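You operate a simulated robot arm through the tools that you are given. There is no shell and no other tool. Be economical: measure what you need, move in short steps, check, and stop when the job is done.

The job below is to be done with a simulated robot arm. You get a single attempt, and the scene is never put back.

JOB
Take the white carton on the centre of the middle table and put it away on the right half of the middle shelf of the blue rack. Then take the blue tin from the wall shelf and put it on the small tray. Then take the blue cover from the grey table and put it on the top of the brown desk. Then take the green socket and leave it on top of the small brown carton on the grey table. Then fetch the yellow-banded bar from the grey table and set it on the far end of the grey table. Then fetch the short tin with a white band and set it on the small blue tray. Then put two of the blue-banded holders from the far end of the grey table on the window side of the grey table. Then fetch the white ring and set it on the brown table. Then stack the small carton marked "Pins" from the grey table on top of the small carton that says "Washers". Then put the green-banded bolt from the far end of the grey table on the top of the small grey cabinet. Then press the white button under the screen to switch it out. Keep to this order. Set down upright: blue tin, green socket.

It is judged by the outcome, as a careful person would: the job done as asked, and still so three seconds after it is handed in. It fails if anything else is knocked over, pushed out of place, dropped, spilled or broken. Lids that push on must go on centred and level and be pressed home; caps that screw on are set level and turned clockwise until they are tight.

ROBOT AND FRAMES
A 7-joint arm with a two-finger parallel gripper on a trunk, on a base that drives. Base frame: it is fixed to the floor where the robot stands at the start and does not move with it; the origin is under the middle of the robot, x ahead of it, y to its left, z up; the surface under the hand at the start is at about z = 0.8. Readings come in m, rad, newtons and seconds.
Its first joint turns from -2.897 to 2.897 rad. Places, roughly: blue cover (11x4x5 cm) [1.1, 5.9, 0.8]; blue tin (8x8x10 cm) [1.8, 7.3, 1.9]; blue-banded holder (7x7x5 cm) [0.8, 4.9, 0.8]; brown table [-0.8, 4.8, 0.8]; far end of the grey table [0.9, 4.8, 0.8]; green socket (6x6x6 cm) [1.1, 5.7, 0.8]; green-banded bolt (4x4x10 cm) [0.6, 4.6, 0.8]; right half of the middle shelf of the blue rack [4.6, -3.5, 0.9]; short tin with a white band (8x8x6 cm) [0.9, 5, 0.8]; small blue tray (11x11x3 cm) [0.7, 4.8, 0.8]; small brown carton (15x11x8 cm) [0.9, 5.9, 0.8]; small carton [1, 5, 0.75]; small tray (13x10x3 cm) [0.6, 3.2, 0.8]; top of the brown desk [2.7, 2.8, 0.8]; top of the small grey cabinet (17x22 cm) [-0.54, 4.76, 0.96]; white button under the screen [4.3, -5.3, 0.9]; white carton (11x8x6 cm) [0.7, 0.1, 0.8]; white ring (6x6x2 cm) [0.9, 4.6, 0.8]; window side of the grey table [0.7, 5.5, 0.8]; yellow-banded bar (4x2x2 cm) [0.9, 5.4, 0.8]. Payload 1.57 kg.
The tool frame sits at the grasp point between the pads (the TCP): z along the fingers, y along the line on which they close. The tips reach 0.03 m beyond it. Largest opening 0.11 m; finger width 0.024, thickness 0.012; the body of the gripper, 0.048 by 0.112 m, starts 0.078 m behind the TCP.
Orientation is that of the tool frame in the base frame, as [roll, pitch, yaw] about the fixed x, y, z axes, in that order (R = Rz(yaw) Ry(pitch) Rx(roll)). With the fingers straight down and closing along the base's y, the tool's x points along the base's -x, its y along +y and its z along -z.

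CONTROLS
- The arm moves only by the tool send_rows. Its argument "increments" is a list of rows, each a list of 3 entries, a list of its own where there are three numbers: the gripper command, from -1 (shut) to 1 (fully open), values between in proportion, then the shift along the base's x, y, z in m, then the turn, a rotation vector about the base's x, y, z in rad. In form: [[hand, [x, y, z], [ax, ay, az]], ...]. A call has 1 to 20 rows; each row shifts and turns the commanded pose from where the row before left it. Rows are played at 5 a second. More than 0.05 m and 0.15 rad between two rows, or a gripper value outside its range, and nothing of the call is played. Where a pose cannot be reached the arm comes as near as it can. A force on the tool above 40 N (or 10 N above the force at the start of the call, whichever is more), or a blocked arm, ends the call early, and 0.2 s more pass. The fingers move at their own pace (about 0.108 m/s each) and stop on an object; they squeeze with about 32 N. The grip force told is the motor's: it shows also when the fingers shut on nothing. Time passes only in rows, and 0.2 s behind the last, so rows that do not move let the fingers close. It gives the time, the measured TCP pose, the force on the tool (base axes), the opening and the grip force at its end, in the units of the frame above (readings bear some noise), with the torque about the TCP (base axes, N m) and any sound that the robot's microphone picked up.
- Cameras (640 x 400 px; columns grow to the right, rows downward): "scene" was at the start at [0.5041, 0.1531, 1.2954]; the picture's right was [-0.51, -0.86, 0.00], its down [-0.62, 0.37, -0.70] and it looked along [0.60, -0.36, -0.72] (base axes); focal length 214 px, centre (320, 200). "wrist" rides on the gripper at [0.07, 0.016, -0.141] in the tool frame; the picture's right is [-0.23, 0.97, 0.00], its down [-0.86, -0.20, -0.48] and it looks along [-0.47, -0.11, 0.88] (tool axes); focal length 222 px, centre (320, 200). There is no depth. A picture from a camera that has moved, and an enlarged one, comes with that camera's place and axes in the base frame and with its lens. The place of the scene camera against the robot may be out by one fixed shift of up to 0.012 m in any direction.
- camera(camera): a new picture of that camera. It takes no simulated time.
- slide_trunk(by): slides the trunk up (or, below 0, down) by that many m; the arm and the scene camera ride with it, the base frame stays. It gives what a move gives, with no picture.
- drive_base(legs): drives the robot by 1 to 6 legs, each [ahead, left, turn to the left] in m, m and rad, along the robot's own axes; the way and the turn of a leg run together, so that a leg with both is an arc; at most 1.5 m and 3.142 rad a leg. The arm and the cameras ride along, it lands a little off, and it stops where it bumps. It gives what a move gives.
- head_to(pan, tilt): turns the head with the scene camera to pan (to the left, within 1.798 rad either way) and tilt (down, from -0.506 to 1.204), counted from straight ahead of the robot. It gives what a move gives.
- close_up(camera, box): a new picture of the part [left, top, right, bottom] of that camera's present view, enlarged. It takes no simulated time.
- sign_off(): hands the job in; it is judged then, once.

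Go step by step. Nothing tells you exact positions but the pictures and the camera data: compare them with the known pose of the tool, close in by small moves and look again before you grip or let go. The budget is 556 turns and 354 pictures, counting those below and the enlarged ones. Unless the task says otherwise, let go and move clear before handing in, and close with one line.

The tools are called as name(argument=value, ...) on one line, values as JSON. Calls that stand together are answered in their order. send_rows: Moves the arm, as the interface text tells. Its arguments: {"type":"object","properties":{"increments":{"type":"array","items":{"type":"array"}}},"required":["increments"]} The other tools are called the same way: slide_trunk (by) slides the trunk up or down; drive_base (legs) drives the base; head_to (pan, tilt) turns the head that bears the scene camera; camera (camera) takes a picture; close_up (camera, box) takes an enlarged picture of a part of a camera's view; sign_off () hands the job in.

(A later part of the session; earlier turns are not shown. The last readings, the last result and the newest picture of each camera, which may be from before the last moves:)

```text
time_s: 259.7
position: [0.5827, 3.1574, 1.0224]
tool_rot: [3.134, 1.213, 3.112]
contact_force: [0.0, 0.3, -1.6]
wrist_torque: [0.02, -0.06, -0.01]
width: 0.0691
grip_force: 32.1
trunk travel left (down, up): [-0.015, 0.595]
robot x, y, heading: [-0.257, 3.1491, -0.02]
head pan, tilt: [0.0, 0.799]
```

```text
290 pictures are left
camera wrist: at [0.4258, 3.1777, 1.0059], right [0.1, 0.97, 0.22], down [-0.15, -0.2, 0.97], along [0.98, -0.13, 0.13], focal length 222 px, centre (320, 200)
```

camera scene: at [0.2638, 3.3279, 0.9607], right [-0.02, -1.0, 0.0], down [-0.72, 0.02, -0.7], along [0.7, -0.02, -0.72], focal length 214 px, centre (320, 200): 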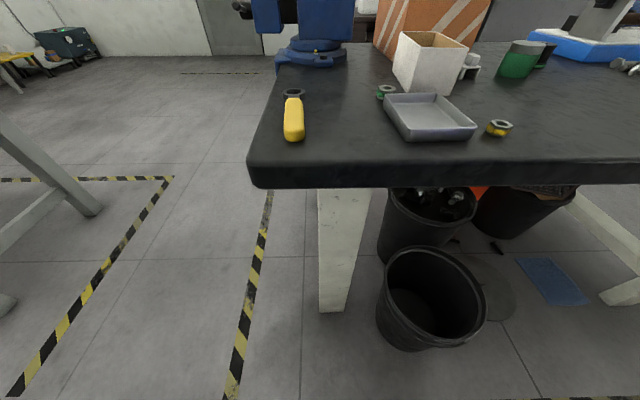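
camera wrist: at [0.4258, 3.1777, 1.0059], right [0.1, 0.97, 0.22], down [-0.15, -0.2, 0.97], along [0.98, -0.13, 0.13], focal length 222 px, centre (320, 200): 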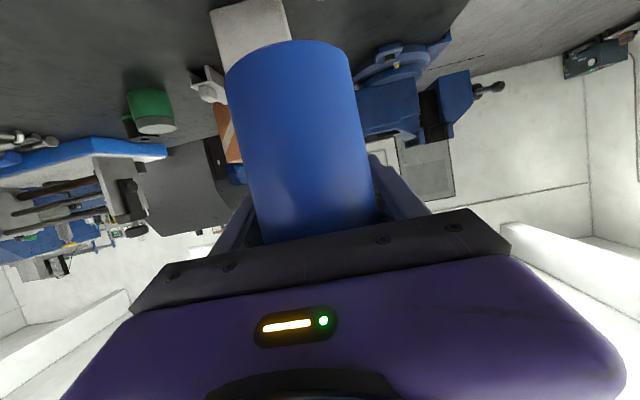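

head_to(pan=-0.45, tilt=0.4)

camera(camera="scene")

```text
time_s: 260.6
position: [0.5816, 3.1579, 1.0216]
tool_rot: [3.134, 1.212, 3.112]
contact_force: [-0.1, 0.2, -2.6]
wrist_torque: [-0.02, -0.09, -0.03]
width: 0.0689
grip_force: 31.8
trunk travel left (down, up): [-0.015, 0.595]
robot x, y, heading: [-0.2543, 3.146, -0.024]
head pan, tilt: [-0.45, 0.4]
```

```text
289 pictures are left
camera scene: at [0.2656, 3.2876, 0.9958], right [-0.46, -0.89, 0.0], down [-0.35, 0.18, -0.92], along [0.82, -0.42, -0.39], focal length 214 px, centre (320, 200)
```

scene: 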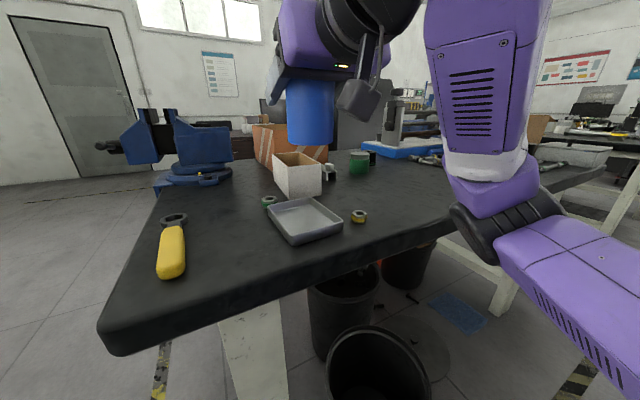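

In the scene view the tin needs to shift about +1.3 cm in y to match the tray centre. I'll adjust, lower to just above the rim, and recheck.

send_rows(increments=[[-1, [0, 0.006, -0.04], [0, 0, 0]], [-1, [0, 0.006, -0.04], [0, 0, 0]], [-1, [0, 0, 0], [0, 0, 0]]])

close_up(camera="scene", box=[220, 130, 400, 250])

head_to(pan=0.05, tilt=0.4)

camera(camera="scene")

```text
time_s: 261.4
position: [0.5839, 3.1711, 0.9415]
tool_rot: [3.136, 1.213, 3.112]
contact_force: [0.5, -0.1, -2.3]
wrist_torque: [-0.02, -0.09, 0.02]
width: 0.0688
grip_force: 32.1
trunk travel left (down, up): [-0.015, 0.595]
robot x, y, heading: [-0.2579, 3.1481, -0.025]
head pan, tilt: [-0.45, 0.4]
```

```text
3.33 times, centred on (310, 190) of scene
camera zoom: at [0.2656, 3.2875, 0.9958], right [-0.46, -0.89, 0.0], down [-0.35, 0.18, -0.92], along [0.82, -0.42, -0.39], focal length 715 px, centre (353, 233)
```

zoom: 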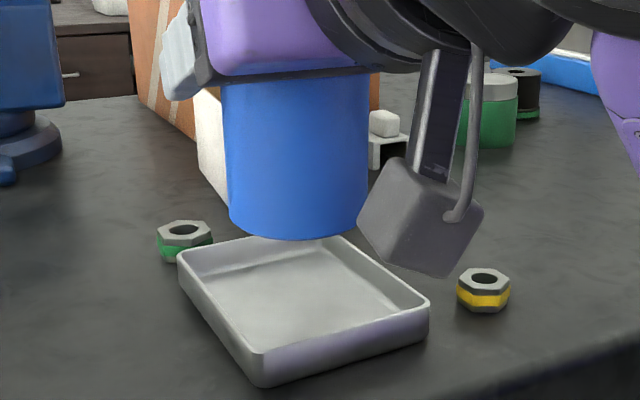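

```text
time_s: 262.4
position: [0.5835, 3.1703, 0.9423]
tool_rot: [3.133, 1.212, 3.111]
contact_force: [0.2, 0.0, -2.8]
wrist_torque: [0.02, -0.1, -0.03]
width: 0.0689
grip_force: 32.3
trunk travel left (down, up): [-0.015, 0.595]
robot x, y, heading: [-0.2579, 3.1468, -0.024]
head pan, tilt: [0.051, 0.4]
```

```text
287 pictures are left
camera scene: at [0.2758, 3.3322, 0.9958], right [0.02, -1.0, 0.0], down [-0.39, -0.01, -0.92], along [0.92, 0.02, -0.39], focal length 214 px, centre (320, 200)
```

scene: 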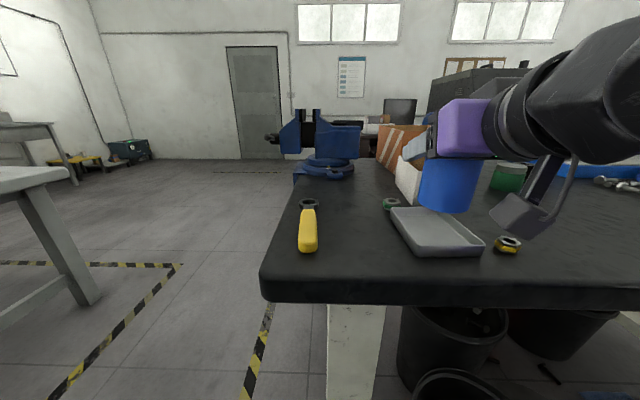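

close_up(camera="scene", box=[370, 140, 530, 260])

```text
3.33 times, centred on (450, 200) of scene
camera zoom: at [0.2758, 3.3322, 0.9958], right [0.02, -1.0, 0.0], down [-0.39, -0.01, -0.92], along [0.92, 0.02, -0.39], focal length 715 px, centre (-113, 200)
```

zoom: 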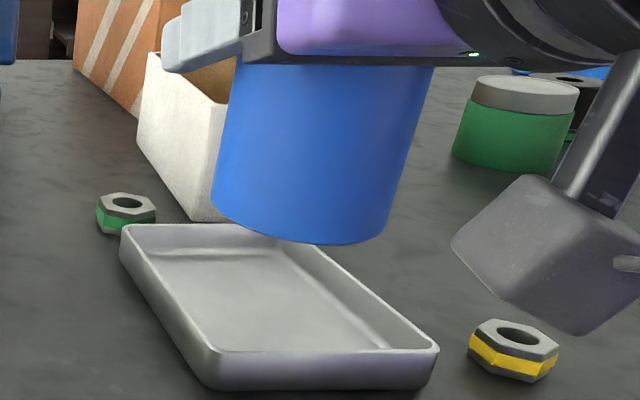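

The tin actually sits about 2.5 cm back toward the palm from the TCP. Both views agree it needs +3 cm in x and -1.3 cm in y, so I'll move and recheck.

send_rows(increments=[[-1, [0.015, -0.007, 0], [0, 0, 0]], [-1, [0.015, -0.006, 0], [0, 0, 0]], [-1, [0, 0, -0.02], [0, 0, 0]], [-1, [0, 0, 0], [0, 0, 0]]])

close_up(camera="scene", box=[370, 140, 530, 260])

head_to(pan=-0.5, tilt=0.4)

close_up(camera="scene", box=[220, 130, 400, 250])

```text
time_s: 263.4
position: [0.6131, 3.157, 0.9205]
tool_rot: [3.134, 1.213, 3.111]
contact_force: [0.1, 0.2, -1.7]
wrist_torque: [-0.01, -0.09, -0.01]
width: 0.069
grip_force: 32.6
trunk travel left (down, up): [-0.015, 0.595]
robot x, y, heading: [-0.2565, 3.1477, -0.025]
head pan, tilt: [0.051, 0.4]
```

```text
3.33 times, centred on (450, 200) of scene
camera zoom: at [0.2758, 3.3323, 0.9958], right [0.03, -1.0, 0.0], down [-0.39, -0.01, -0.92], along [0.92, 0.02, -0.39], focal length 715 px, centre (-113, 200)
```

zoom: 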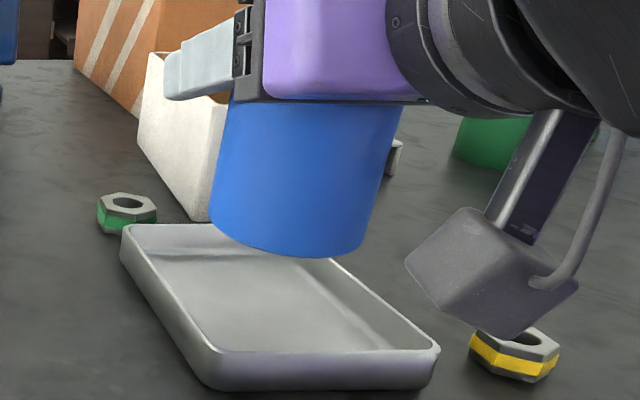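

```text
time_s: 264.3
position: [0.6135, 3.1571, 0.922]
tool_rot: [3.135, 1.213, 3.112]
contact_force: [-0.2, 0.0, -2.4]
wrist_torque: [0.02, -0.07, 0.02]
width: 0.0689
grip_force: 32.1
trunk travel left (down, up): [-0.015, 0.595]
robot x, y, heading: [-0.2578, 3.1448, -0.022]
head pan, tilt: [-0.499, 0.4]
```

```text
3.33 times, centred on (310, 190) of scene
camera zoom: at [0.2634, 3.2836, 0.9958], right [-0.5, -0.87, 0.0], down [-0.34, 0.19, -0.92], along [0.8, -0.46, -0.39], focal length 715 px, centre (353, 233)
```

zoom: 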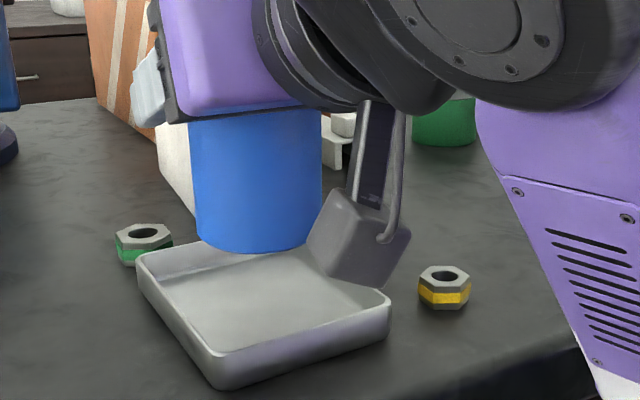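

Nearly centred over the tray. I'll make a small correction and lower gradually.

send_rows(increments=[[-1, [-0.004, 0.005, -0.01], [0, 0, 0]], [-1, [0, 0, -0.015], [0, 0, 0]], [-1, [0, 0, 0], [0, 0, 0]]])

close_up(camera="scene", box=[220, 130, 400, 250])

head_to(pan=0.3, tilt=0.5)

camera(camera="scene")

```text
time_s: 265.1
position: [0.6104, 3.1614, 0.8975]
tool_rot: [3.135, 1.212, 3.113]
contact_force: [0.1, -0.2, -1.5]
wrist_torque: [0.0, -0.1, 0.0]
width: 0.0689
grip_force: 31.7
trunk travel left (down, up): [-0.015, 0.595]
robot x, y, heading: [-0.2555, 3.1455, -0.025]
head pan, tilt: [-0.499, 0.4]
```

```text
3.33 times, centred on (310, 190) of scene
camera zoom: at [0.2634, 3.2835, 0.9958], right [-0.5, -0.87, 0.0], down [-0.34, 0.19, -0.92], along [0.8, -0.46, -0.39], focal length 715 px, centre (353, 233)
```

zoom: 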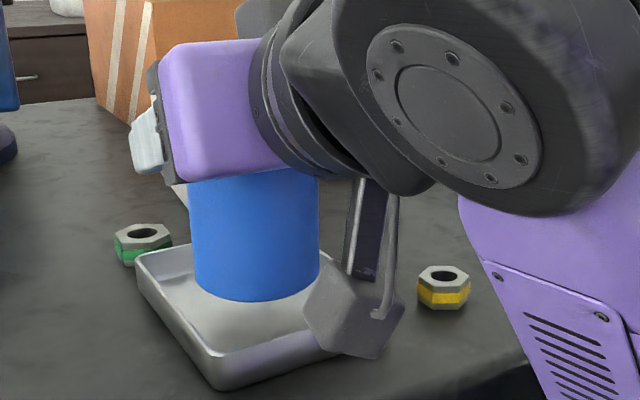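

```text
time_s: 266.3
position: [0.6089, 3.1616, 0.897]
tool_rot: [3.135, 1.213, 3.113]
contact_force: [-0.6, 0.2, -1.6]
wrist_torque: [-0.02, -0.04, -0.01]
width: 0.0693
grip_force: 32.1
trunk travel left (down, up): [-0.015, 0.595]
robot x, y, heading: [-0.255, 3.1466, -0.022]
head pan, tilt: [0.3, 0.499]
```

```text
282 pictures are left
camera scene: at [0.2708, 3.3546, 0.9867], right [0.27, -0.96, 0.0], down [-0.46, -0.13, -0.88], along [0.85, 0.24, -0.48], focal length 214 px, centre (320, 200)
```

scene: 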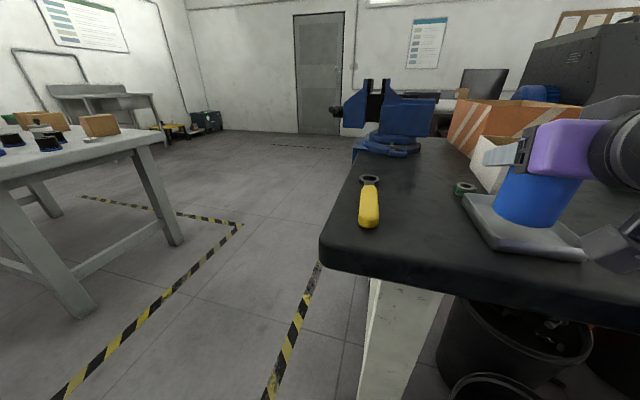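

The tin's base is inside the tray rim. I'll lower in fine steps until it touches.

send_rows(increments=[[-1, [0, 0, -0.006], [0, 0, 0]], [-1, [0, 0, -0.004], [0, 0, 0]], [-1, [0, 0, -0.003], [0, 0, 0]], [-1, [0, 0, 0], [0, 0, 0]]])

close_up(camera="scene", box=[440, 120, 620, 270])

```text
time_s: 267.3
position: [0.6089, 3.1622, 0.8852]
tool_rot: [3.135, 1.213, 3.114]
contact_force: [0.6, 0.1, -2.8]
wrist_torque: [-0.02, -0.07, -0.01]
width: 0.0689
grip_force: 31.8
trunk travel left (down, up): [-0.015, 0.595]
robot x, y, heading: [-0.2545, 3.1459, -0.028]
head pan, tilt: [0.3, 0.499]
```

```text
2.67 times, centred on (530, 195) of scene
camera zoom: at [0.2707, 3.3546, 0.9867], right [0.27, -0.96, 0.0], down [-0.46, -0.13, -0.88], along [0.84, 0.24, -0.48], focal length 572 px, centre (-240, 213)
```

zoom: 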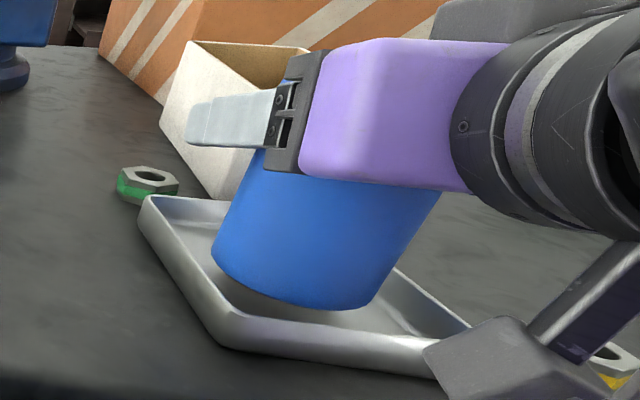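

send_rows(increments=[[-1, [0, -0.003, -0.004], [0, 0, 0]], [-1, [0, 0, -0.004], [0, 0, 0]], [-1, [0, 0, 0], [0, 0, 0]]])

```text
time_s: 268.1
position: [0.6093, 3.1578, 0.8758]
tool_rot: [3.132, 1.214, 3.111]
contact_force: [0.8, -0.1, -1.2]
wrist_torque: [0.01, -0.05, 0.01]
width: 0.069
grip_force: 31.6
trunk travel left (down, up): [-0.015, 0.595]
robot x, y, heading: [-0.2578, 3.146, -0.02]
head pan, tilt: [0.3, 0.499]
```

send_rows(increments=[[-1, [0, 0, -0.004], [0, 0, 0]], [-1, [0, 0, -0.003], [0, 0, 0]], [-1, [0, 0, 0], [0, 0, 0]]])

close_up(camera="scene", box=[440, 120, 620, 270])

```text
time_s: 268.9
position: [0.6104, 3.1576, 0.8716]
tool_rot: [3.132, 1.217, 3.107]
contact_force: [6.7, 1.2, 22.1]
wrist_torque: [0.25, 1.01, -0.12]
width: 0.0693
grip_force: 31.9
trunk travel left (down, up): [-0.015, 0.595]
robot x, y, heading: [-0.2565, 3.147, -0.026]
head pan, tilt: [0.3, 0.499]
```

```text
2.67 times, centred on (530, 195) of scene
camera zoom: at [0.2704, 3.3546, 0.9873], right [0.27, -0.96, 0.0], down [-0.46, -0.13, -0.88], along [0.85, 0.24, -0.48], focal length 572 px, centre (-240, 213)
```

zoom: 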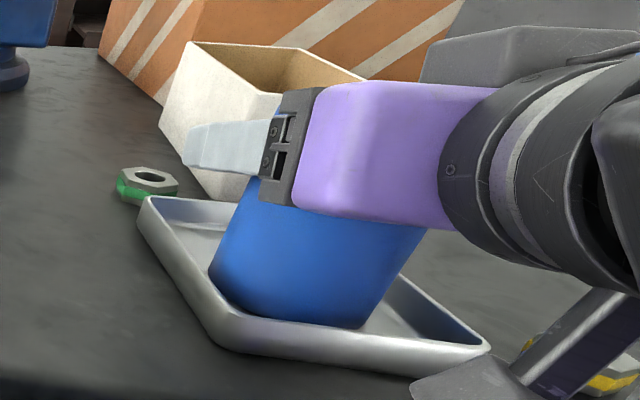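

Contact with the tray floor. I'll relax slightly, open, and withdraw straight back along the tool axis.

send_rows(increments=[[-1, [0, 0, 0.004], [0, 0, 0]], [-1, [0, 0, 0], [0, 0, 0]]])

send_rows(increments=[[-0.2, [0, 0, 0], [0, 0, 0]], [0.4, [0, 0, 0], [0, 0, 0]], [1, [0, 0, 0], [0, 0, 0]], [1, [0, 0, 0], [0, 0, 0]], [1, [-0.03, 0.001, 0.008], [0, 0, 0]], [1, [-0.04, 0.001, 0.012], [0, 0, 0]], [1, [-0.04, 0.001, 0.012], [0, 0, 0]]])

camera(camera="wrist")

camera(camera="scene")

```text
time_s: 269.5
position: [0.6107, 3.1593, 0.8729]
tool_rot: [3.136, 1.21, 3.115]
contact_force: [-0.1, 0.1, -1.9]
wrist_torque: [0.01, -0.1, -0.01]
width: 0.069
grip_force: 32.0
trunk travel left (down, up): [-0.015, 0.595]
robot x, y, heading: [-0.2572, 3.1428, -0.022]
head pan, tilt: [0.3, 0.499]
```

```text
time_s: 271.1
position: [0.5112, 3.1631, 0.9124]
tool_rot: [3.138, 1.21, 3.117]
contact_force: [-0.9, -0.3, -0.8]
wrist_torque: [0.0, 0.03, -0.03]
width: 0.11
grip_force: 0.1
out of reach, approached as far as the arm can: row 7
trunk travel left (down, up): [-0.015, 0.595]
robot x, y, heading: [-0.2567, 3.1483, -0.023]
head pan, tilt: [0.3, 0.499]
```

```text
279 pictures are left
camera wrist: at [0.3551, 3.1832, 0.8979], right [0.1, 0.97, 0.21], down [-0.15, -0.2, 0.97], along [0.98, -0.13, 0.12], focal length 222 px, centre (320, 200)
```

wrist: 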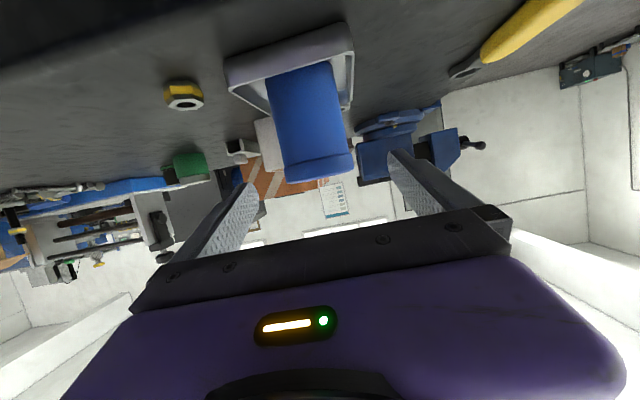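

```text
278 pictures are left
camera scene: at [0.2708, 3.3548, 0.9865], right [0.27, -0.96, 0.0], down [-0.46, -0.13, -0.88], along [0.84, 0.24, -0.48], focal length 214 px, centre (320, 200)
```

scene: 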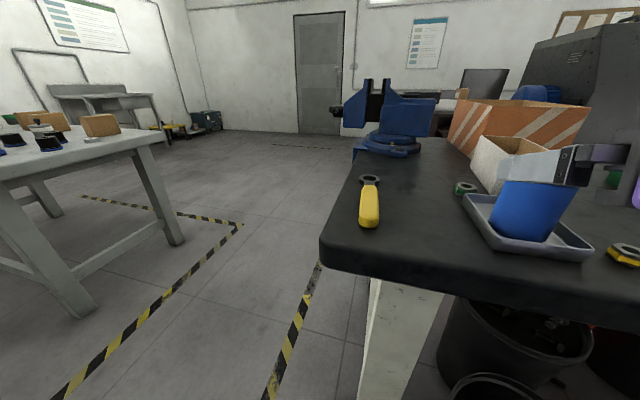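

The tin stands upright in the tray. Next is the blue cover on the grey table. I'll back off, raise up, and go around through the gap between the tables to the grey table's east side.

drive_base(legs=[[-0.1, 0, 0]])

slide_trunk(by=0.42)

head_to(pan=-0.15, tilt=0.75)

camera(camera="scene")

drive_base(legs=[[0, 0, 1.593], [0.05, -0.46, 0], [0.82, -0.03, 0]])

head_to(pan=-0.7, tilt=0.6)

camera(camera="scene")

```text
time_s: 272.2
position: [0.4109, 3.1679, 0.9134]
tool_rot: [3.135, 1.209, 3.114]
contact_force: [0.0, -0.2, -0.3]
wrist_torque: [0.01, -0.01, -0.03]
width: 0.1101
grip_force: 0.0
trunk travel left (down, up): [-0.015, 0.595]
robot x, y, heading: [-0.3568, 3.1485, -0.022]
head pan, tilt: [0.3, 0.499]
```

```text
refused: 0.42 is not a number from -0.4 to 0.4
```

```text
time_s: 273.1
position: [0.4104, 3.1679, 0.9144]
tool_rot: [3.132, 1.211, 3.117]
contact_force: [-1.2, -0.5, 0.2]
wrist_torque: [-0.01, -0.02, -0.02]
width: 0.1097
grip_force: 0.1
trunk travel left (down, up): [-0.015, 0.595]
robot x, y, heading: [-0.3577, 3.1489, -0.023]
head pan, tilt: [-0.15, 0.75]
```

```text
277 pictures are left
camera scene: at [0.1638, 3.3189, 0.9648], right [-0.17, -0.99, 0.0], down [-0.67, 0.12, -0.73], along [0.72, -0.13, -0.68], focal length 214 px, centre (320, 200)
```

scene: 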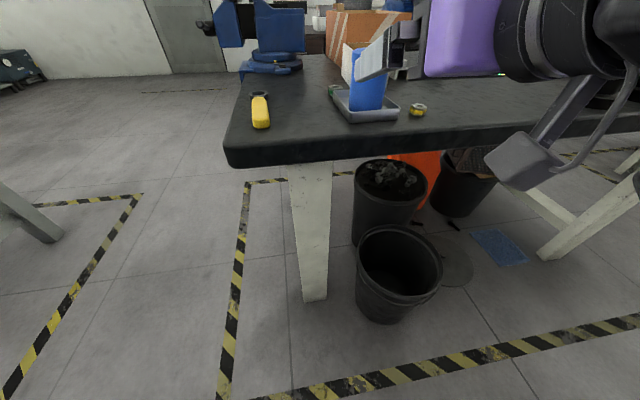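

```text
time_s: 279.8
position: [0.0739, 3.9632, 0.9132]
tool_rot: [3.136, 1.211, -1.575]
contact_force: [-0.2, -0.5, -1.0]
wrist_torque: [-0.05, 0.03, 0.0]
width: 0.1099
grip_force: 0.1
trunk travel left (down, up): [-0.015, 0.595]
robot x, y, heading: [0.1077, 3.1915, 1.567]
head pan, tilt: [-0.15, 0.75]
stopped in leg 2: the robot was blocked; the commanded pose is now the measured one
```

```text
time_s: 280.8
position: [0.073, 3.964, 0.9139]
tool_rot: [3.135, 1.212, -1.577]
contact_force: [0.2, -0.6, 0.3]
wrist_torque: [0.0, -0.03, 0.03]
width: 0.1101
grip_force: 0.0
trunk travel left (down, up): [-0.015, 0.595]
robot x, y, heading: [0.1082, 3.1992, 1.568]
head pan, tilt: [-0.7, 0.6]
```

```text
276 pictures are left
camera scene: at [-0.0259, 3.6853, 0.9776], right [0.76, -0.65, 0.0], down [-0.37, -0.43, -0.82], along [0.53, 0.63, -0.57], focal length 214 px, centre (320, 200)
```

scene: 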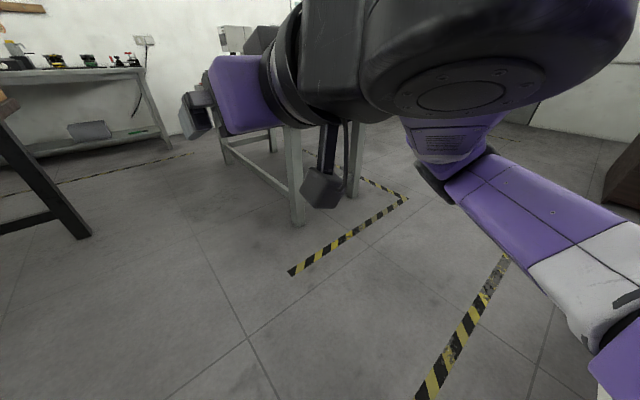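

The trunk raise was refused, so the arm is still low and something touched on the right. I'll step left first, then raise the trunk and inspect.

drive_base(legs=[[0, 0.2, 0]])

slide_trunk(by=0.4)

head_to(pan=-1.75, tilt=0.8)

camera(camera="scene")

```text
time_s: 282.4
position: [-0.124, 3.965, 0.9143]
tool_rot: [3.135, 1.209, -1.577]
contact_force: [-0.1, 0.2, 0.5]
wrist_torque: [-0.01, -0.01, 0.04]
width: 0.1098
grip_force: 0.0
trunk travel left (down, up): [-0.015, 0.595]
robot x, y, heading: [-0.0885, 3.1951, 1.569]
head pan, tilt: [-0.7, 0.6]
```

```text
time_s: 286.2
position: [-0.1234, 3.9645, 1.3146]
tool_rot: [3.137, 1.209, -1.577]
contact_force: [-0.3, 0.7, -0.3]
wrist_torque: [-0.01, 0.0, 0.01]
width: 0.11
grip_force: 0.0
trunk travel left (down, up): [-0.415, 0.195]
robot x, y, heading: [-0.0925, 3.1956, 1.563]
head pan, tilt: [-0.7, 0.6]
```

```text
time_s: 287.5
position: [-0.1233, 3.965, 1.3138]
tool_rot: [3.133, 1.212, -1.577]
contact_force: [0.1, 0.3, 0.1]
wrist_torque: [-0.05, 0.0, 0.02]
width: 0.1102
grip_force: 0.0
trunk travel left (down, up): [-0.415, 0.195]
robot x, y, heading: [-0.0937, 3.1977, 1.566]
head pan, tilt: [-1.751, 0.799]
```

```text
275 pictures are left
camera scene: at [-0.2024, 3.6041, 1.3608], right [-0.18, -0.98, 0.0], down [-0.7, 0.13, -0.7], along [0.69, -0.13, -0.72], focal length 214 px, centre (320, 200)
```

scene: 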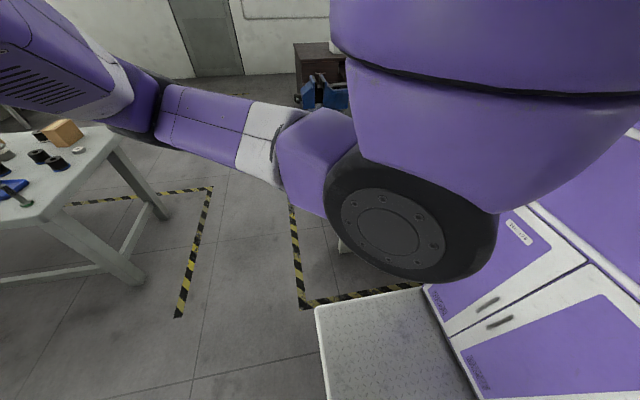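

Nothing visible is disturbed. The trunk is raised now, so I'll go on to the gap centre and check table 2 from there.

drive_base(legs=[[0.4, -0.2, 0], [0.45, -0.04, 0], [0, 0, -1.57]])

head_to(pan=-1.0, tilt=0.6)

camera(camera="scene")

head_to(pan=0.5, tilt=0.6)

camera(camera="scene")

```text
time_s: 296.4
position: [0.9223, 4.0754, 1.3138]
tool_rot: [3.134, 1.211, 3.132]
contact_force: [0.0, 0.3, 0.2]
wrist_torque: [0.0, 0.02, 0.04]
width: 0.1099
grip_force: 0.1
trunk travel left (down, up): [-0.415, 0.195]
robot x, y, heading: [0.1534, 4.0454, 0.0]
head pan, tilt: [-1.751, 0.799]
```

```text
time_s: 297.5
position: [0.9207, 4.0749, 1.3135]
tool_rot: [3.134, 1.21, 3.131]
contact_force: [0.0, -0.3, -0.9]
wrist_torque: [0.04, 0.03, -0.03]
width: 0.1101
grip_force: 0.1
trunk travel left (down, up): [-0.415, 0.195]
robot x, y, heading: [0.1532, 4.0435, -0.005]
head pan, tilt: [-1.0, 0.6]
```

```text
274 pictures are left
camera scene: at [0.6367, 4.1618, 1.3776], right [-0.85, -0.53, 0.0], down [-0.3, 0.48, -0.82], along [0.44, -0.7, -0.57], focal length 214 px, centre (320, 200)
```

scene: 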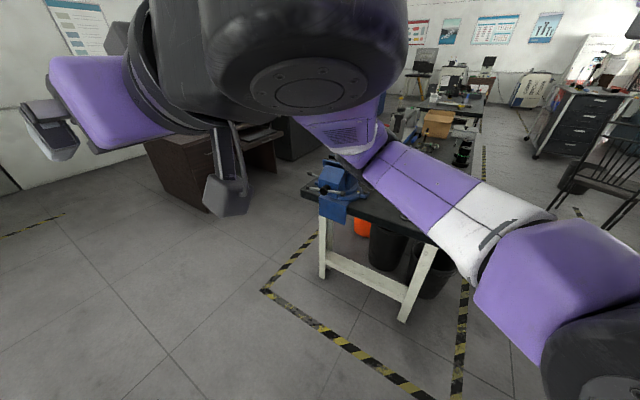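

```text
time_s: 299.1
position: [0.922, 4.076, 1.3137]
tool_rot: [3.135, 1.21, 3.131]
contact_force: [-0.4, -0.4, 0.1]
wrist_torque: [0.02, 0.02, -0.02]
width: 0.1101
grip_force: 0.1
trunk travel left (down, up): [-0.415, 0.195]
robot x, y, heading: [0.1526, 4.0431, -0.005]
head pan, tilt: [0.499, 0.6]
```

```text
273 pictures are left
camera scene: at [0.6673, 4.2783, 1.3776], right [0.47, -0.88, 0.0], down [-0.5, -0.27, -0.83], along [0.73, 0.39, -0.56], focal length 214 px, centre (320, 200)
```

scene: 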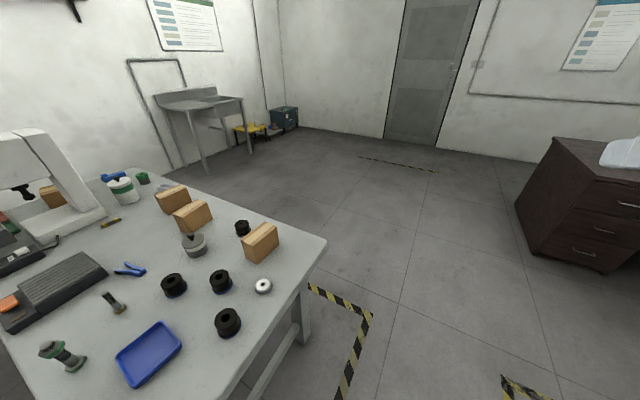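

Everything looks undisturbed, and the grey table's items are visible. I'll drive around to its east side and face west at the cover.

drive_base(legs=[[1.4, 0, 0], [0.35, 0, 0], [0, 0, 1.57], [1.4, 0, 0], [0.38, 0, 0], [0, 0, 1.57]])

head_to(pan=0.0, tilt=0.75)

camera(camera="scene")

```text
time_s: 324.1
position: [1.1518, 5.7374, 1.3122]
tool_rot: [3.134, 1.211, 0.003]
contact_force: [0.4, -0.4, 0.2]
wrist_torque: [-0.01, 0.0, -0.01]
width: 0.11
grip_force: 0.0
trunk travel left (down, up): [-0.415, 0.195]
robot x, y, heading: [1.9206, 5.7762, -3.134]
head pan, tilt: [0.499, 0.6]
```

```text
time_s: 325.0
position: [1.1521, 5.7378, 1.3144]
tool_rot: [3.134, 1.211, 0.005]
contact_force: [0.1, 0.4, 0.6]
wrist_torque: [0.01, 0.01, -0.01]
width: 0.1099
grip_force: 0.0
trunk travel left (down, up): [-0.415, 0.195]
robot x, y, heading: [1.9216, 5.7789, -3.133]
head pan, tilt: [0.0, 0.75]
```

```text
272 pictures are left
camera scene: at [1.4186, 5.5701, 1.3648], right [-0.01, 1.0, 0.0], down [0.68, 0.01, -0.73], along [-0.73, -0.01, -0.68], focal length 214 px, centre (320, 200)
```

scene: 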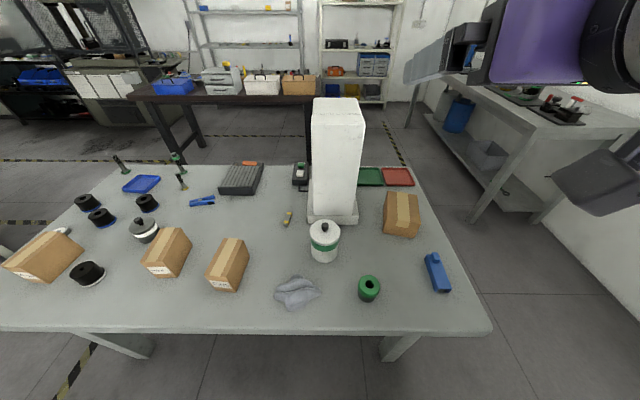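

This is a clear overview. The blue cover lies near [1.12, 5.89] with its long axis along x. I'll look closer at the items on this end.

close_up(camera="scene", box=[340, 180, 500, 320])

close_up(camera="scene", box=[0, 140, 260, 300])

```text
2.86 times, centred on (420, 250) of scene
camera zoom: at [1.4186, 5.5701, 1.3648], right [-0.01, 1.0, 0.0], down [0.68, 0.01, -0.73], along [-0.73, -0.01, -0.68], focal length 613 px, centre (34, 57)
```

zoom: 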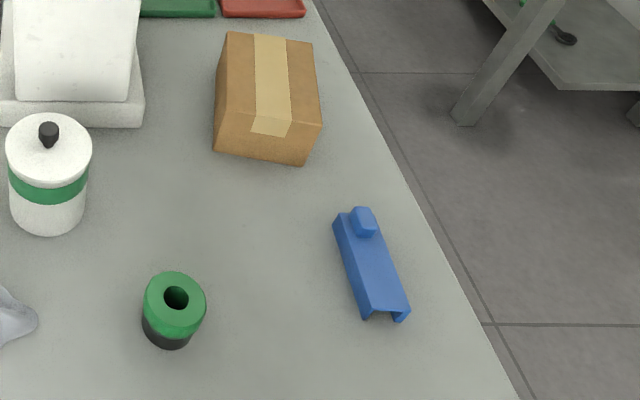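

```text
2.46 times, centred on (130, 220) of scene
camera zoom: at [1.4186, 5.5701, 1.3648], right [-0.01, 1.0, 0.0], down [0.68, 0.01, -0.73], along [-0.73, -0.01, -0.68], focal length 528 px, centre (788, 151)
```

zoom: 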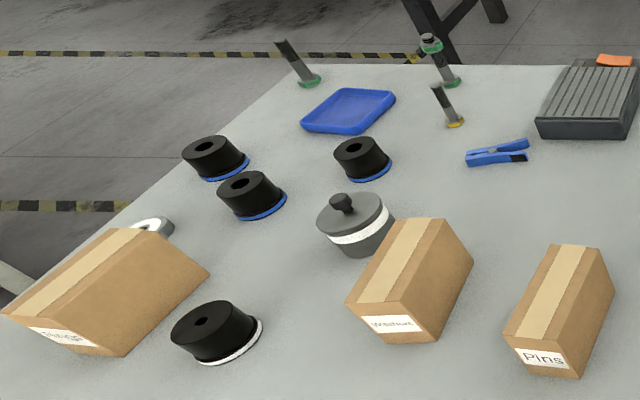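

I have what I need on the items. Now I'll rotate the tool to point straight down above the table and move over the blue cover.

send_rows(increments=[[1, [0, 0.016, 0], [0, -0.1346, 0]], [1, [0, 0.016, 0], [0, -0.1346, 0]], [1, [0, 0.016, 0], [0, -0.1346, 0]], [1, [0, 0.016, 0], [0, -0.1346, 0]], [1, [0, 0.016, 0], [0, -0.1346, 0]], [1, [0, 0.016, 0], [0, -0.1346, 0]], [1, [0, 0.016, 0], [0, -0.1346, 0]], [1, [0, 0.016, 0], [0, -0.1346, 0]], [1, [0, 0.015, 0], [0, -0.1346, 0]]])

camera(camera="wrist")

```text
time_s: 327.0
position: [1.1522, 5.8802, 1.3143]
tool_rot: [3.132, -0.001, 0.002]
contact_force: [-0.1, 0.4, -0.3]
wrist_torque: [-0.01, -0.01, -0.02]
width: 0.1101
grip_force: 0.0
trunk travel left (down, up): [-0.415, 0.195]
robot x, y, heading: [1.918, 5.781, -3.135]
head pan, tilt: [0.0, 0.75]
```

```text
269 pictures are left
camera wrist: at [1.2219, 5.8666, 1.4557], right [-0.23, -0.97, 0.01], down [-0.86, 0.2, 0.47], along [-0.46, 0.1, -0.88], focal length 222 px, centre (320, 200)
```

wrist: 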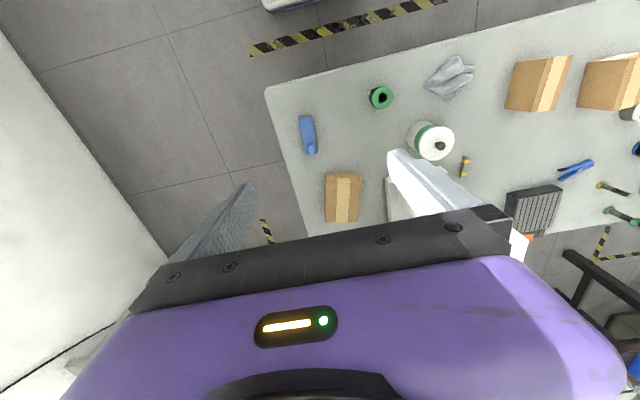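

The wrist view puts the cover nearer [1.10, 5.925] than the scene view does. I'll close in guided by the wrist camera.

slide_trunk(by=-0.25)

send_rows(increments=[[0, [-0.025, 0.022, 0], [0, 0, 0]], [0, [-0.025, 0.022, 0], [0, 0, 0]], [0, [0, 0, 0], [0, 0, 0]]])

camera(camera="wrist")

```text
time_s: 329.6
position: [1.152, 5.8807, 1.0642]
tool_rot: [3.13, 0.0, 0.002]
contact_force: [0.2, 0.0, -0.7]
wrist_torque: [0.01, 0.02, -0.03]
width: 0.1098
grip_force: 0.0
trunk travel left (down, up): [-0.165, 0.445]
robot x, y, heading: [1.9179, 5.7777, -3.133]
head pan, tilt: [0.0, 0.75]
```

```text
time_s: 330.4
position: [1.1028, 5.9248, 1.0625]
tool_rot: [3.132, 0.001, 0.002]
contact_force: [-0.9, -0.2, -0.8]
wrist_torque: [0.01, -0.01, -0.03]
width: 0.0552
grip_force: 0.1
trunk travel left (down, up): [-0.165, 0.445]
robot x, y, heading: [1.9198, 5.7787, -3.135]
head pan, tilt: [0.0, 0.75]
```

```text
268 pictures are left
camera wrist: at [1.1721, 5.9102, 1.2041], right [-0.23, -0.97, 0.01], down [-0.86, 0.2, 0.48], along [-0.47, 0.1, -0.88], focal length 222 px, centre (320, 200)
```

wrist: 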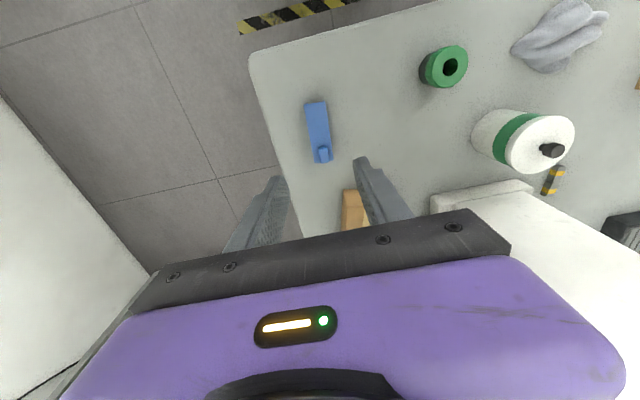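

The cover is at about [1.095, 5.926] with a slight yaw. I'll align and descend toward it.

send_rows(increments=[[0.3, [-0.003, 0, -0.045], [0, 0, -0.045]], [0.3, [-0.003, 0.001, -0.045], [0, 0, -0.045]], [0.3, [0, 0, -0.045], [0, 0, 0]], [0.3, [0, 0, -0.035], [0, 0, 0]], [0.3, [0, 0, 0], [0, 0, 0]]])

camera(camera="wrist")

```text
time_s: 331.6
position: [1.0971, 5.9247, 0.8918]
tool_rot: [3.132, -0.001, -0.09]
contact_force: [-0.4, -0.4, 0.0]
wrist_torque: [-0.01, 0.0, -0.01]
width: 0.0714
grip_force: 0.0
trunk travel left (down, up): [-0.165, 0.445]
robot x, y, heading: [1.9231, 5.7804, -3.14]
head pan, tilt: [0.0, 0.75]
```

```text
267 pictures are left
camera wrist: at [1.1648, 5.9035, 1.0341], right [-0.31, -0.95, 0.01], down [-0.83, 0.28, 0.48], along [-0.46, 0.14, -0.88], focal length 222 px, centre (320, 200)
```

wrist: 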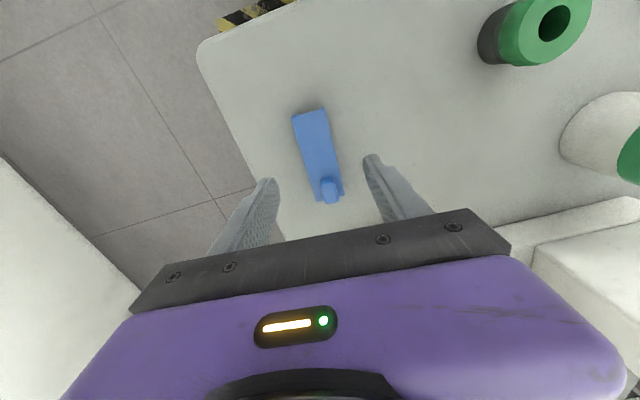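

Aligned. I'll descend the last 5.5 cm and grip.

send_rows(increments=[[0.3, [0.004, -0.003, -0.025], [0, 0, 0]], [0.3, [0, 0, -0.02], [0, 0, 0]], [0.3, [0, 0, -0.008], [0, 0, 0]], [-0.3, [0, 0, 0], [0, 0, 0]], [-1, [0, 0, 0], [0, 0, 0]], [-1, [0, 0, 0], [0, 0, 0]]])

camera(camera="wrist")

```text
time_s: 333.0
position: [1.0998, 5.9219, 0.8408]
tool_rot: [3.132, 0.001, -0.09]
contact_force: [-0.5, -0.7, 0.0]
wrist_torque: [0.02, -0.03, -0.03]
width: 0.0
grip_force: 21.4
trunk travel left (down, up): [-0.165, 0.445]
robot x, y, heading: [1.918, 5.7772, -3.139]
head pan, tilt: [0.0, 0.75]
```

```text
266 pictures are left
camera wrist: at [1.1681, 5.9015, 0.9821], right [-0.31, -0.95, 0.01], down [-0.83, 0.28, 0.48], along [-0.45, 0.14, -0.88], focal length 222 px, centre (320, 200)
```

wrist: 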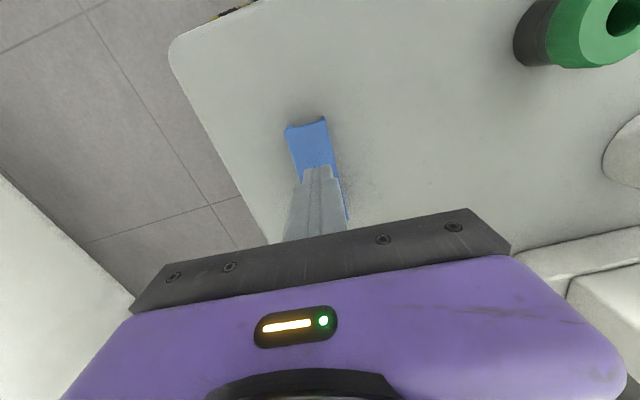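

The fingers closed on air: the grey table is lower than assumed, with its top at about 0.73. At that height the scene and wrist estimates agree. I'll reopen and go lower carefully.

send_rows(increments=[[0.3, [0, 0, 0.02], [0, 0, 0]], [0.3, [-0.005, 0.002, 0], [0, 0, 0]], [0.3, [-0.004, 0, 0], [0, 0, 0]], [0.3, [0, 0, -0.04], [0, 0, 0]], [0.3, [0, 0, -0.02], [0, 0, 0]], [0.3, [0, 0, -0.01], [0, 0, 0]], [0.3, [0, 0, 0], [0, 0, 0]]])

camera(camera="wrist")

```text
time_s: 334.6
position: [1.0923, 5.9234, 0.7918]
tool_rot: [3.131, 0.0, -0.088]
contact_force: [0.8, 0.0, 0.8]
wrist_torque: [0.03, -0.02, -0.02]
width: 0.0715
grip_force: 0.1
trunk travel left (down, up): [-0.165, 0.445]
robot x, y, heading: [1.9207, 5.781, -3.135]
head pan, tilt: [0.0, 0.75]
```

```text
265 pictures are left
camera wrist: at [1.1599, 5.9036, 0.9325], right [-0.31, -0.95, 0.01], down [-0.83, 0.28, 0.48], along [-0.45, 0.14, -0.88], focal length 222 px, centre (320, 200)
```

wrist: 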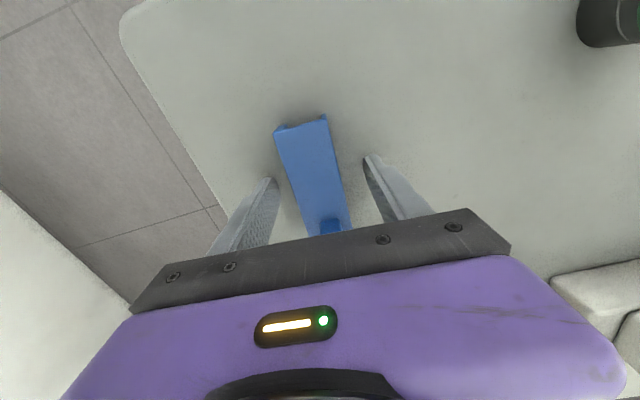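

send_rows(increments=[[0.3, [0, 0, -0.012], [0, 0, 0]], [0.3, [0, 0, -0.008], [0, 0, 0]], [0.3, [0, 0, -0.005], [0, 0, 0]], [-0.3, [0, 0, 0], [0, 0, 0]], [-1, [0, 0, 0], [0, 0, 0]], [-1, [0, 0, 0], [0, 0, 0]]])

camera(camera="wrist")

```text
time_s: 335.1
position: [1.0926, 5.9261, 0.7797]
tool_rot: [3.135, 0.008, -0.088]
contact_force: [7.6, -2.9, 18.6]
wrist_torque: [0.62, -0.51, -0.37]
width: 0.0691
grip_force: 0.1
trunk travel left (down, up): [-0.165, 0.445]
robot x, y, heading: [1.9174, 5.7799, -3.136]
head pan, tilt: [0.0, 0.75]
stopped in row 2: the force on the tool passed its limit at 50 N (the readings are from after the stop); the commanded pose is now the measured one
```

```text
264 pictures are left
camera wrist: at [1.1612, 5.9046, 0.9215], right [-0.31, -0.95, 0.01], down [-0.83, 0.28, 0.48], along [-0.46, 0.14, -0.88], focal length 222 px, centre (320, 200)
```

wrist: 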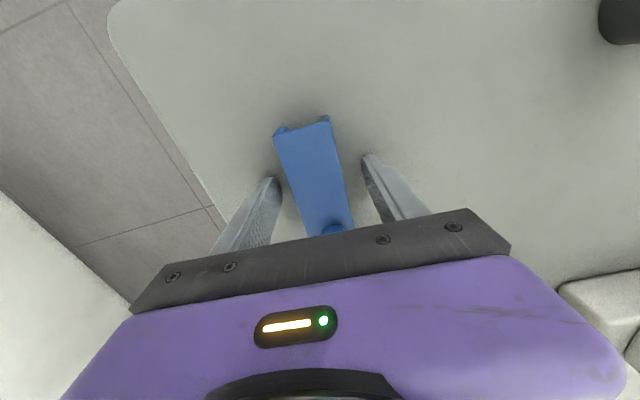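

The fingertips touched the table, so its top is at z≈0.75. I'll raise 4 mm and close.

send_rows(increments=[[0.3, [0, 0, 0.005], [0, 0, 0]], [-0.3, [0, 0, 0], [0, 0, 0]], [-1, [0, 0, 0], [0, 0, 0]], [-1, [0, 0, 0], [0, 0, 0]], [-1, [0, 0, 0], [0, 0, 0]]])

send_rows(increments=[[-1, [0, 0, 0.03], [0, 0, 0]], [-1, [0, 0, 0.04], [0, 0, 0]], [-1, [0, 0, 0.04], [0, 0, 0]]])

camera(camera="wrist")

```text
time_s: 336.3
position: [1.0917, 5.9256, 0.7828]
tool_rot: [3.136, 0.008, -0.089]
contact_force: [-0.2, -0.2, -0.3]
wrist_torque: [0.0, 0.06, 0.01]
width: 0.0384
grip_force: 32.1
trunk travel left (down, up): [-0.165, 0.445]
robot x, y, heading: [1.9211, 5.7832, -3.141]
head pan, tilt: [0.0, 0.75]
```

```text
time_s: 337.1
position: [1.0919, 5.9257, 0.8928]
tool_rot: [3.134, 0.005, -0.088]
contact_force: [0.6, -0.4, -0.9]
wrist_torque: [-0.05, -0.02, 0.0]
width: 0.0388
grip_force: 32.4
trunk travel left (down, up): [-0.165, 0.445]
robot x, y, heading: [1.9201, 5.7788, -3.141]
head pan, tilt: [0.0, 0.75]
```

```text
263 pictures are left
camera wrist: at [1.1603, 5.9057, 1.0342], right [-0.31, -0.95, 0.01], down [-0.83, 0.28, 0.48], along [-0.46, 0.14, -0.88], focal length 222 px, centre (320, 200)
```

wrist: 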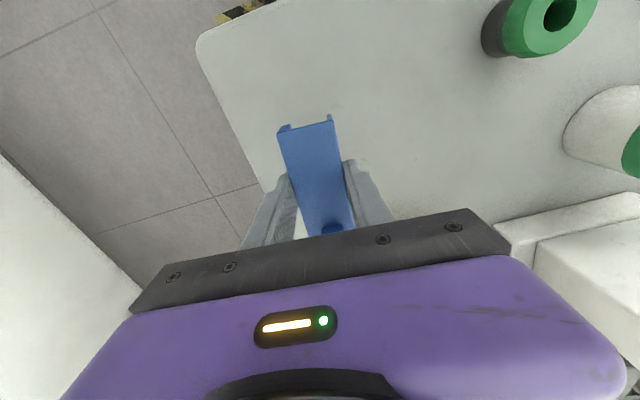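

The cover is held (0.0385 wide), with its underside 3.3 cm below the TCP. I'll raise up, back away, turn south and head for the brown desk.

slide_trunk(by=0.35)

drive_base(legs=[[-0.35, 0, 0], [0, 0, 1.57], [1.1, 0.2, 0]])

head_to(pan=0.1, tilt=0.5)

camera(camera="scene")

```text
time_s: 340.6
position: [1.0919, 5.9272, 1.2441]
tool_rot: [3.134, 0.007, -0.09]
contact_force: [-0.2, 0.4, -1.0]
wrist_torque: [0.0, -0.02, 0.02]
width: 0.0383
grip_force: 32.1
trunk travel left (down, up): [-0.515, 0.095]
robot x, y, heading: [1.921, 5.7803, -3.135]
head pan, tilt: [0.0, 0.75]
```

```text
time_s: 351.9
position: [2.3408, 3.8702, 1.2433]
tool_rot: [3.133, 0.007, 1.495]
contact_force: [-0.1, -0.6, -0.1]
wrist_torque: [0.03, 0.04, 0.04]
width: 0.0384
grip_force: 31.2
trunk travel left (down, up): [-0.515, 0.095]
robot x, y, heading: [2.4782, 4.6971, -1.554]
head pan, tilt: [0.0, 0.75]
```

```text
time_s: 352.6
position: [2.3402, 3.871, 1.2436]
tool_rot: [3.134, 0.006, 1.493]
contact_force: [0.3, -0.5, -0.2]
wrist_torque: [0.03, 0.01, 0.02]
width: 0.0384
grip_force: 32.2
trunk travel left (down, up): [-0.515, 0.095]
robot x, y, heading: [2.4805, 4.702, -1.556]
head pan, tilt: [0.099, 0.499]
```

```text
262 pictures are left
camera scene: at [2.7043, 4.1805, 1.4866], right [-0.99, -0.12, 0.0], down [-0.06, 0.48, -0.88], along [0.1, -0.87, -0.48], focal length 214 px, centre (320, 200)
```

scene: 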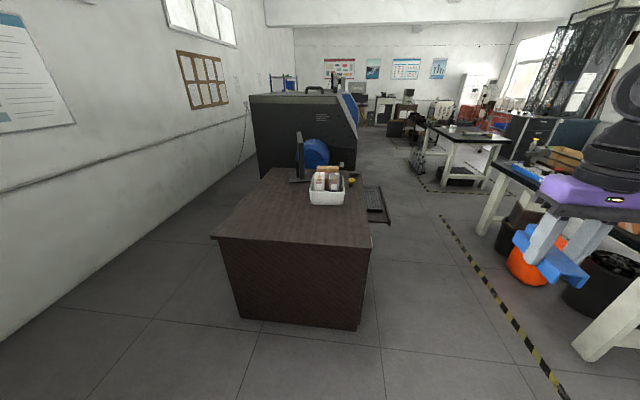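

The near half of the desk top is free. I'll drive up to it and lower the cover there.

drive_base(legs=[[0.0, 0.5, 0], [0.8, 0, 0]])

slide_trunk(by=-0.3)

head_to(pan=-0.15, tilt=0.6)

camera(camera="scene")

camera(camera="wrist")

```text
time_s: 359.5
position: [2.8335, 3.084, 1.243]
tool_rot: [3.134, 0.007, 1.477]
contact_force: [0.2, 0.0, -1.2]
wrist_torque: [-0.02, 0.01, -0.01]
width: 0.0387
grip_force: 31.9
trunk travel left (down, up): [-0.515, 0.095]
robot x, y, heading: [2.9891, 3.9103, -1.566]
head pan, tilt: [0.099, 0.499]
```

```text
time_s: 362.5
position: [2.8345, 3.084, 0.9425]
tool_rot: [3.133, 0.007, 1.476]
contact_force: [0.0, -0.3, -0.4]
wrist_torque: [0.0, 0.0, 0.02]
width: 0.0384
grip_force: 32.1
trunk travel left (down, up): [-0.215, 0.395]
robot x, y, heading: [2.9877, 3.9086, -1.575]
head pan, tilt: [0.099, 0.499]
```

```text
time_s: 363.2
position: [2.8349, 3.0847, 0.9424]
tool_rot: [3.135, 0.007, 1.477]
contact_force: [-0.3, -1.0, -0.3]
wrist_torque: [0.05, 0.04, -0.01]
width: 0.0384
grip_force: 32.7
trunk travel left (down, up): [-0.215, 0.395]
robot x, y, heading: [2.9854, 3.9097, -1.57]
head pan, tilt: [-0.15, 0.6]
```

```text
261 pictures are left
camera scene: at [3.1819, 3.3914, 1.1776], right [-0.99, 0.15, 0.0], down [0.08, 0.56, -0.83], along [-0.12, -0.82, -0.56], focal length 214 px, centre (320, 200)
```

scene: 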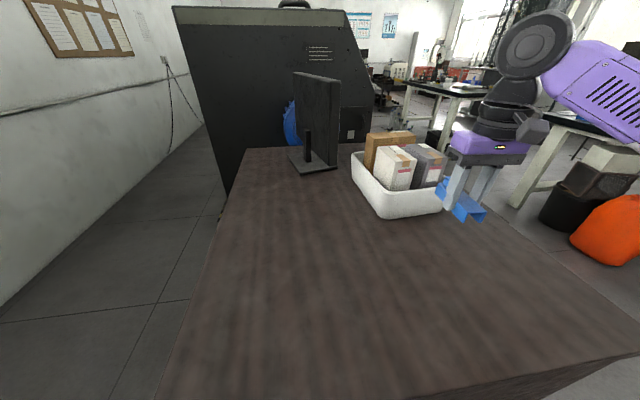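

```text
260 pictures are left
camera wrist: at [2.8561, 3.1535, 1.0842], right [0.95, -0.32, 0.01], down [-0.28, -0.83, 0.48], along [-0.15, -0.46, -0.88], focal length 222 px, centre (320, 200)
```

wrist: 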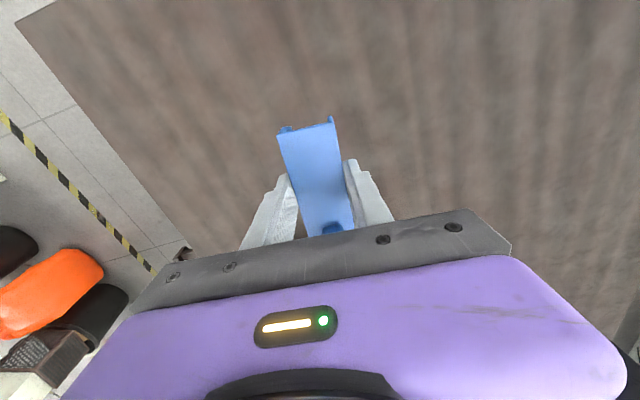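

send_rows(increments=[[-1, [0.05, 0, 0], [0, 0, 0]], [-1, [0.05, 0, -0.01], [0, 0, 0]], [-1, [0, 0, -0.04], [0, 0, 0]], [-1, [0, 0, -0.02], [0, 0, 0]], [-1, [0, 0, 0], [0, 0, 0]]])

close_up(camera="scene", box=[380, 130, 540, 250])

```text
refused: row 2 steps farther than a row can; nothing moved
```

```text
3.33 times, centred on (460, 190) of scene
camera zoom: at [3.1819, 3.3914, 1.1776], right [-0.99, 0.15, 0.0], down [0.08, 0.56, -0.83], along [-0.12, -0.82, -0.56], focal length 715 px, centre (-147, 233)
```

zoom: 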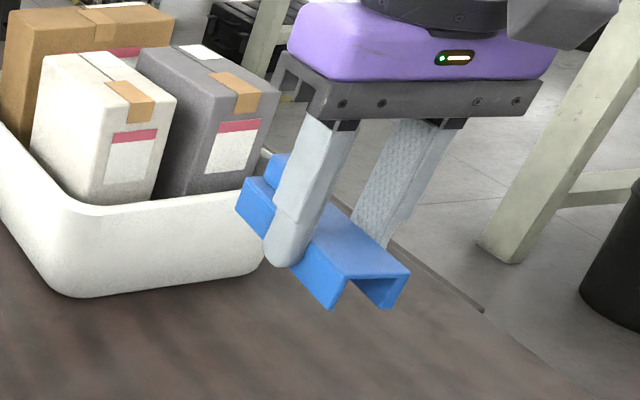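

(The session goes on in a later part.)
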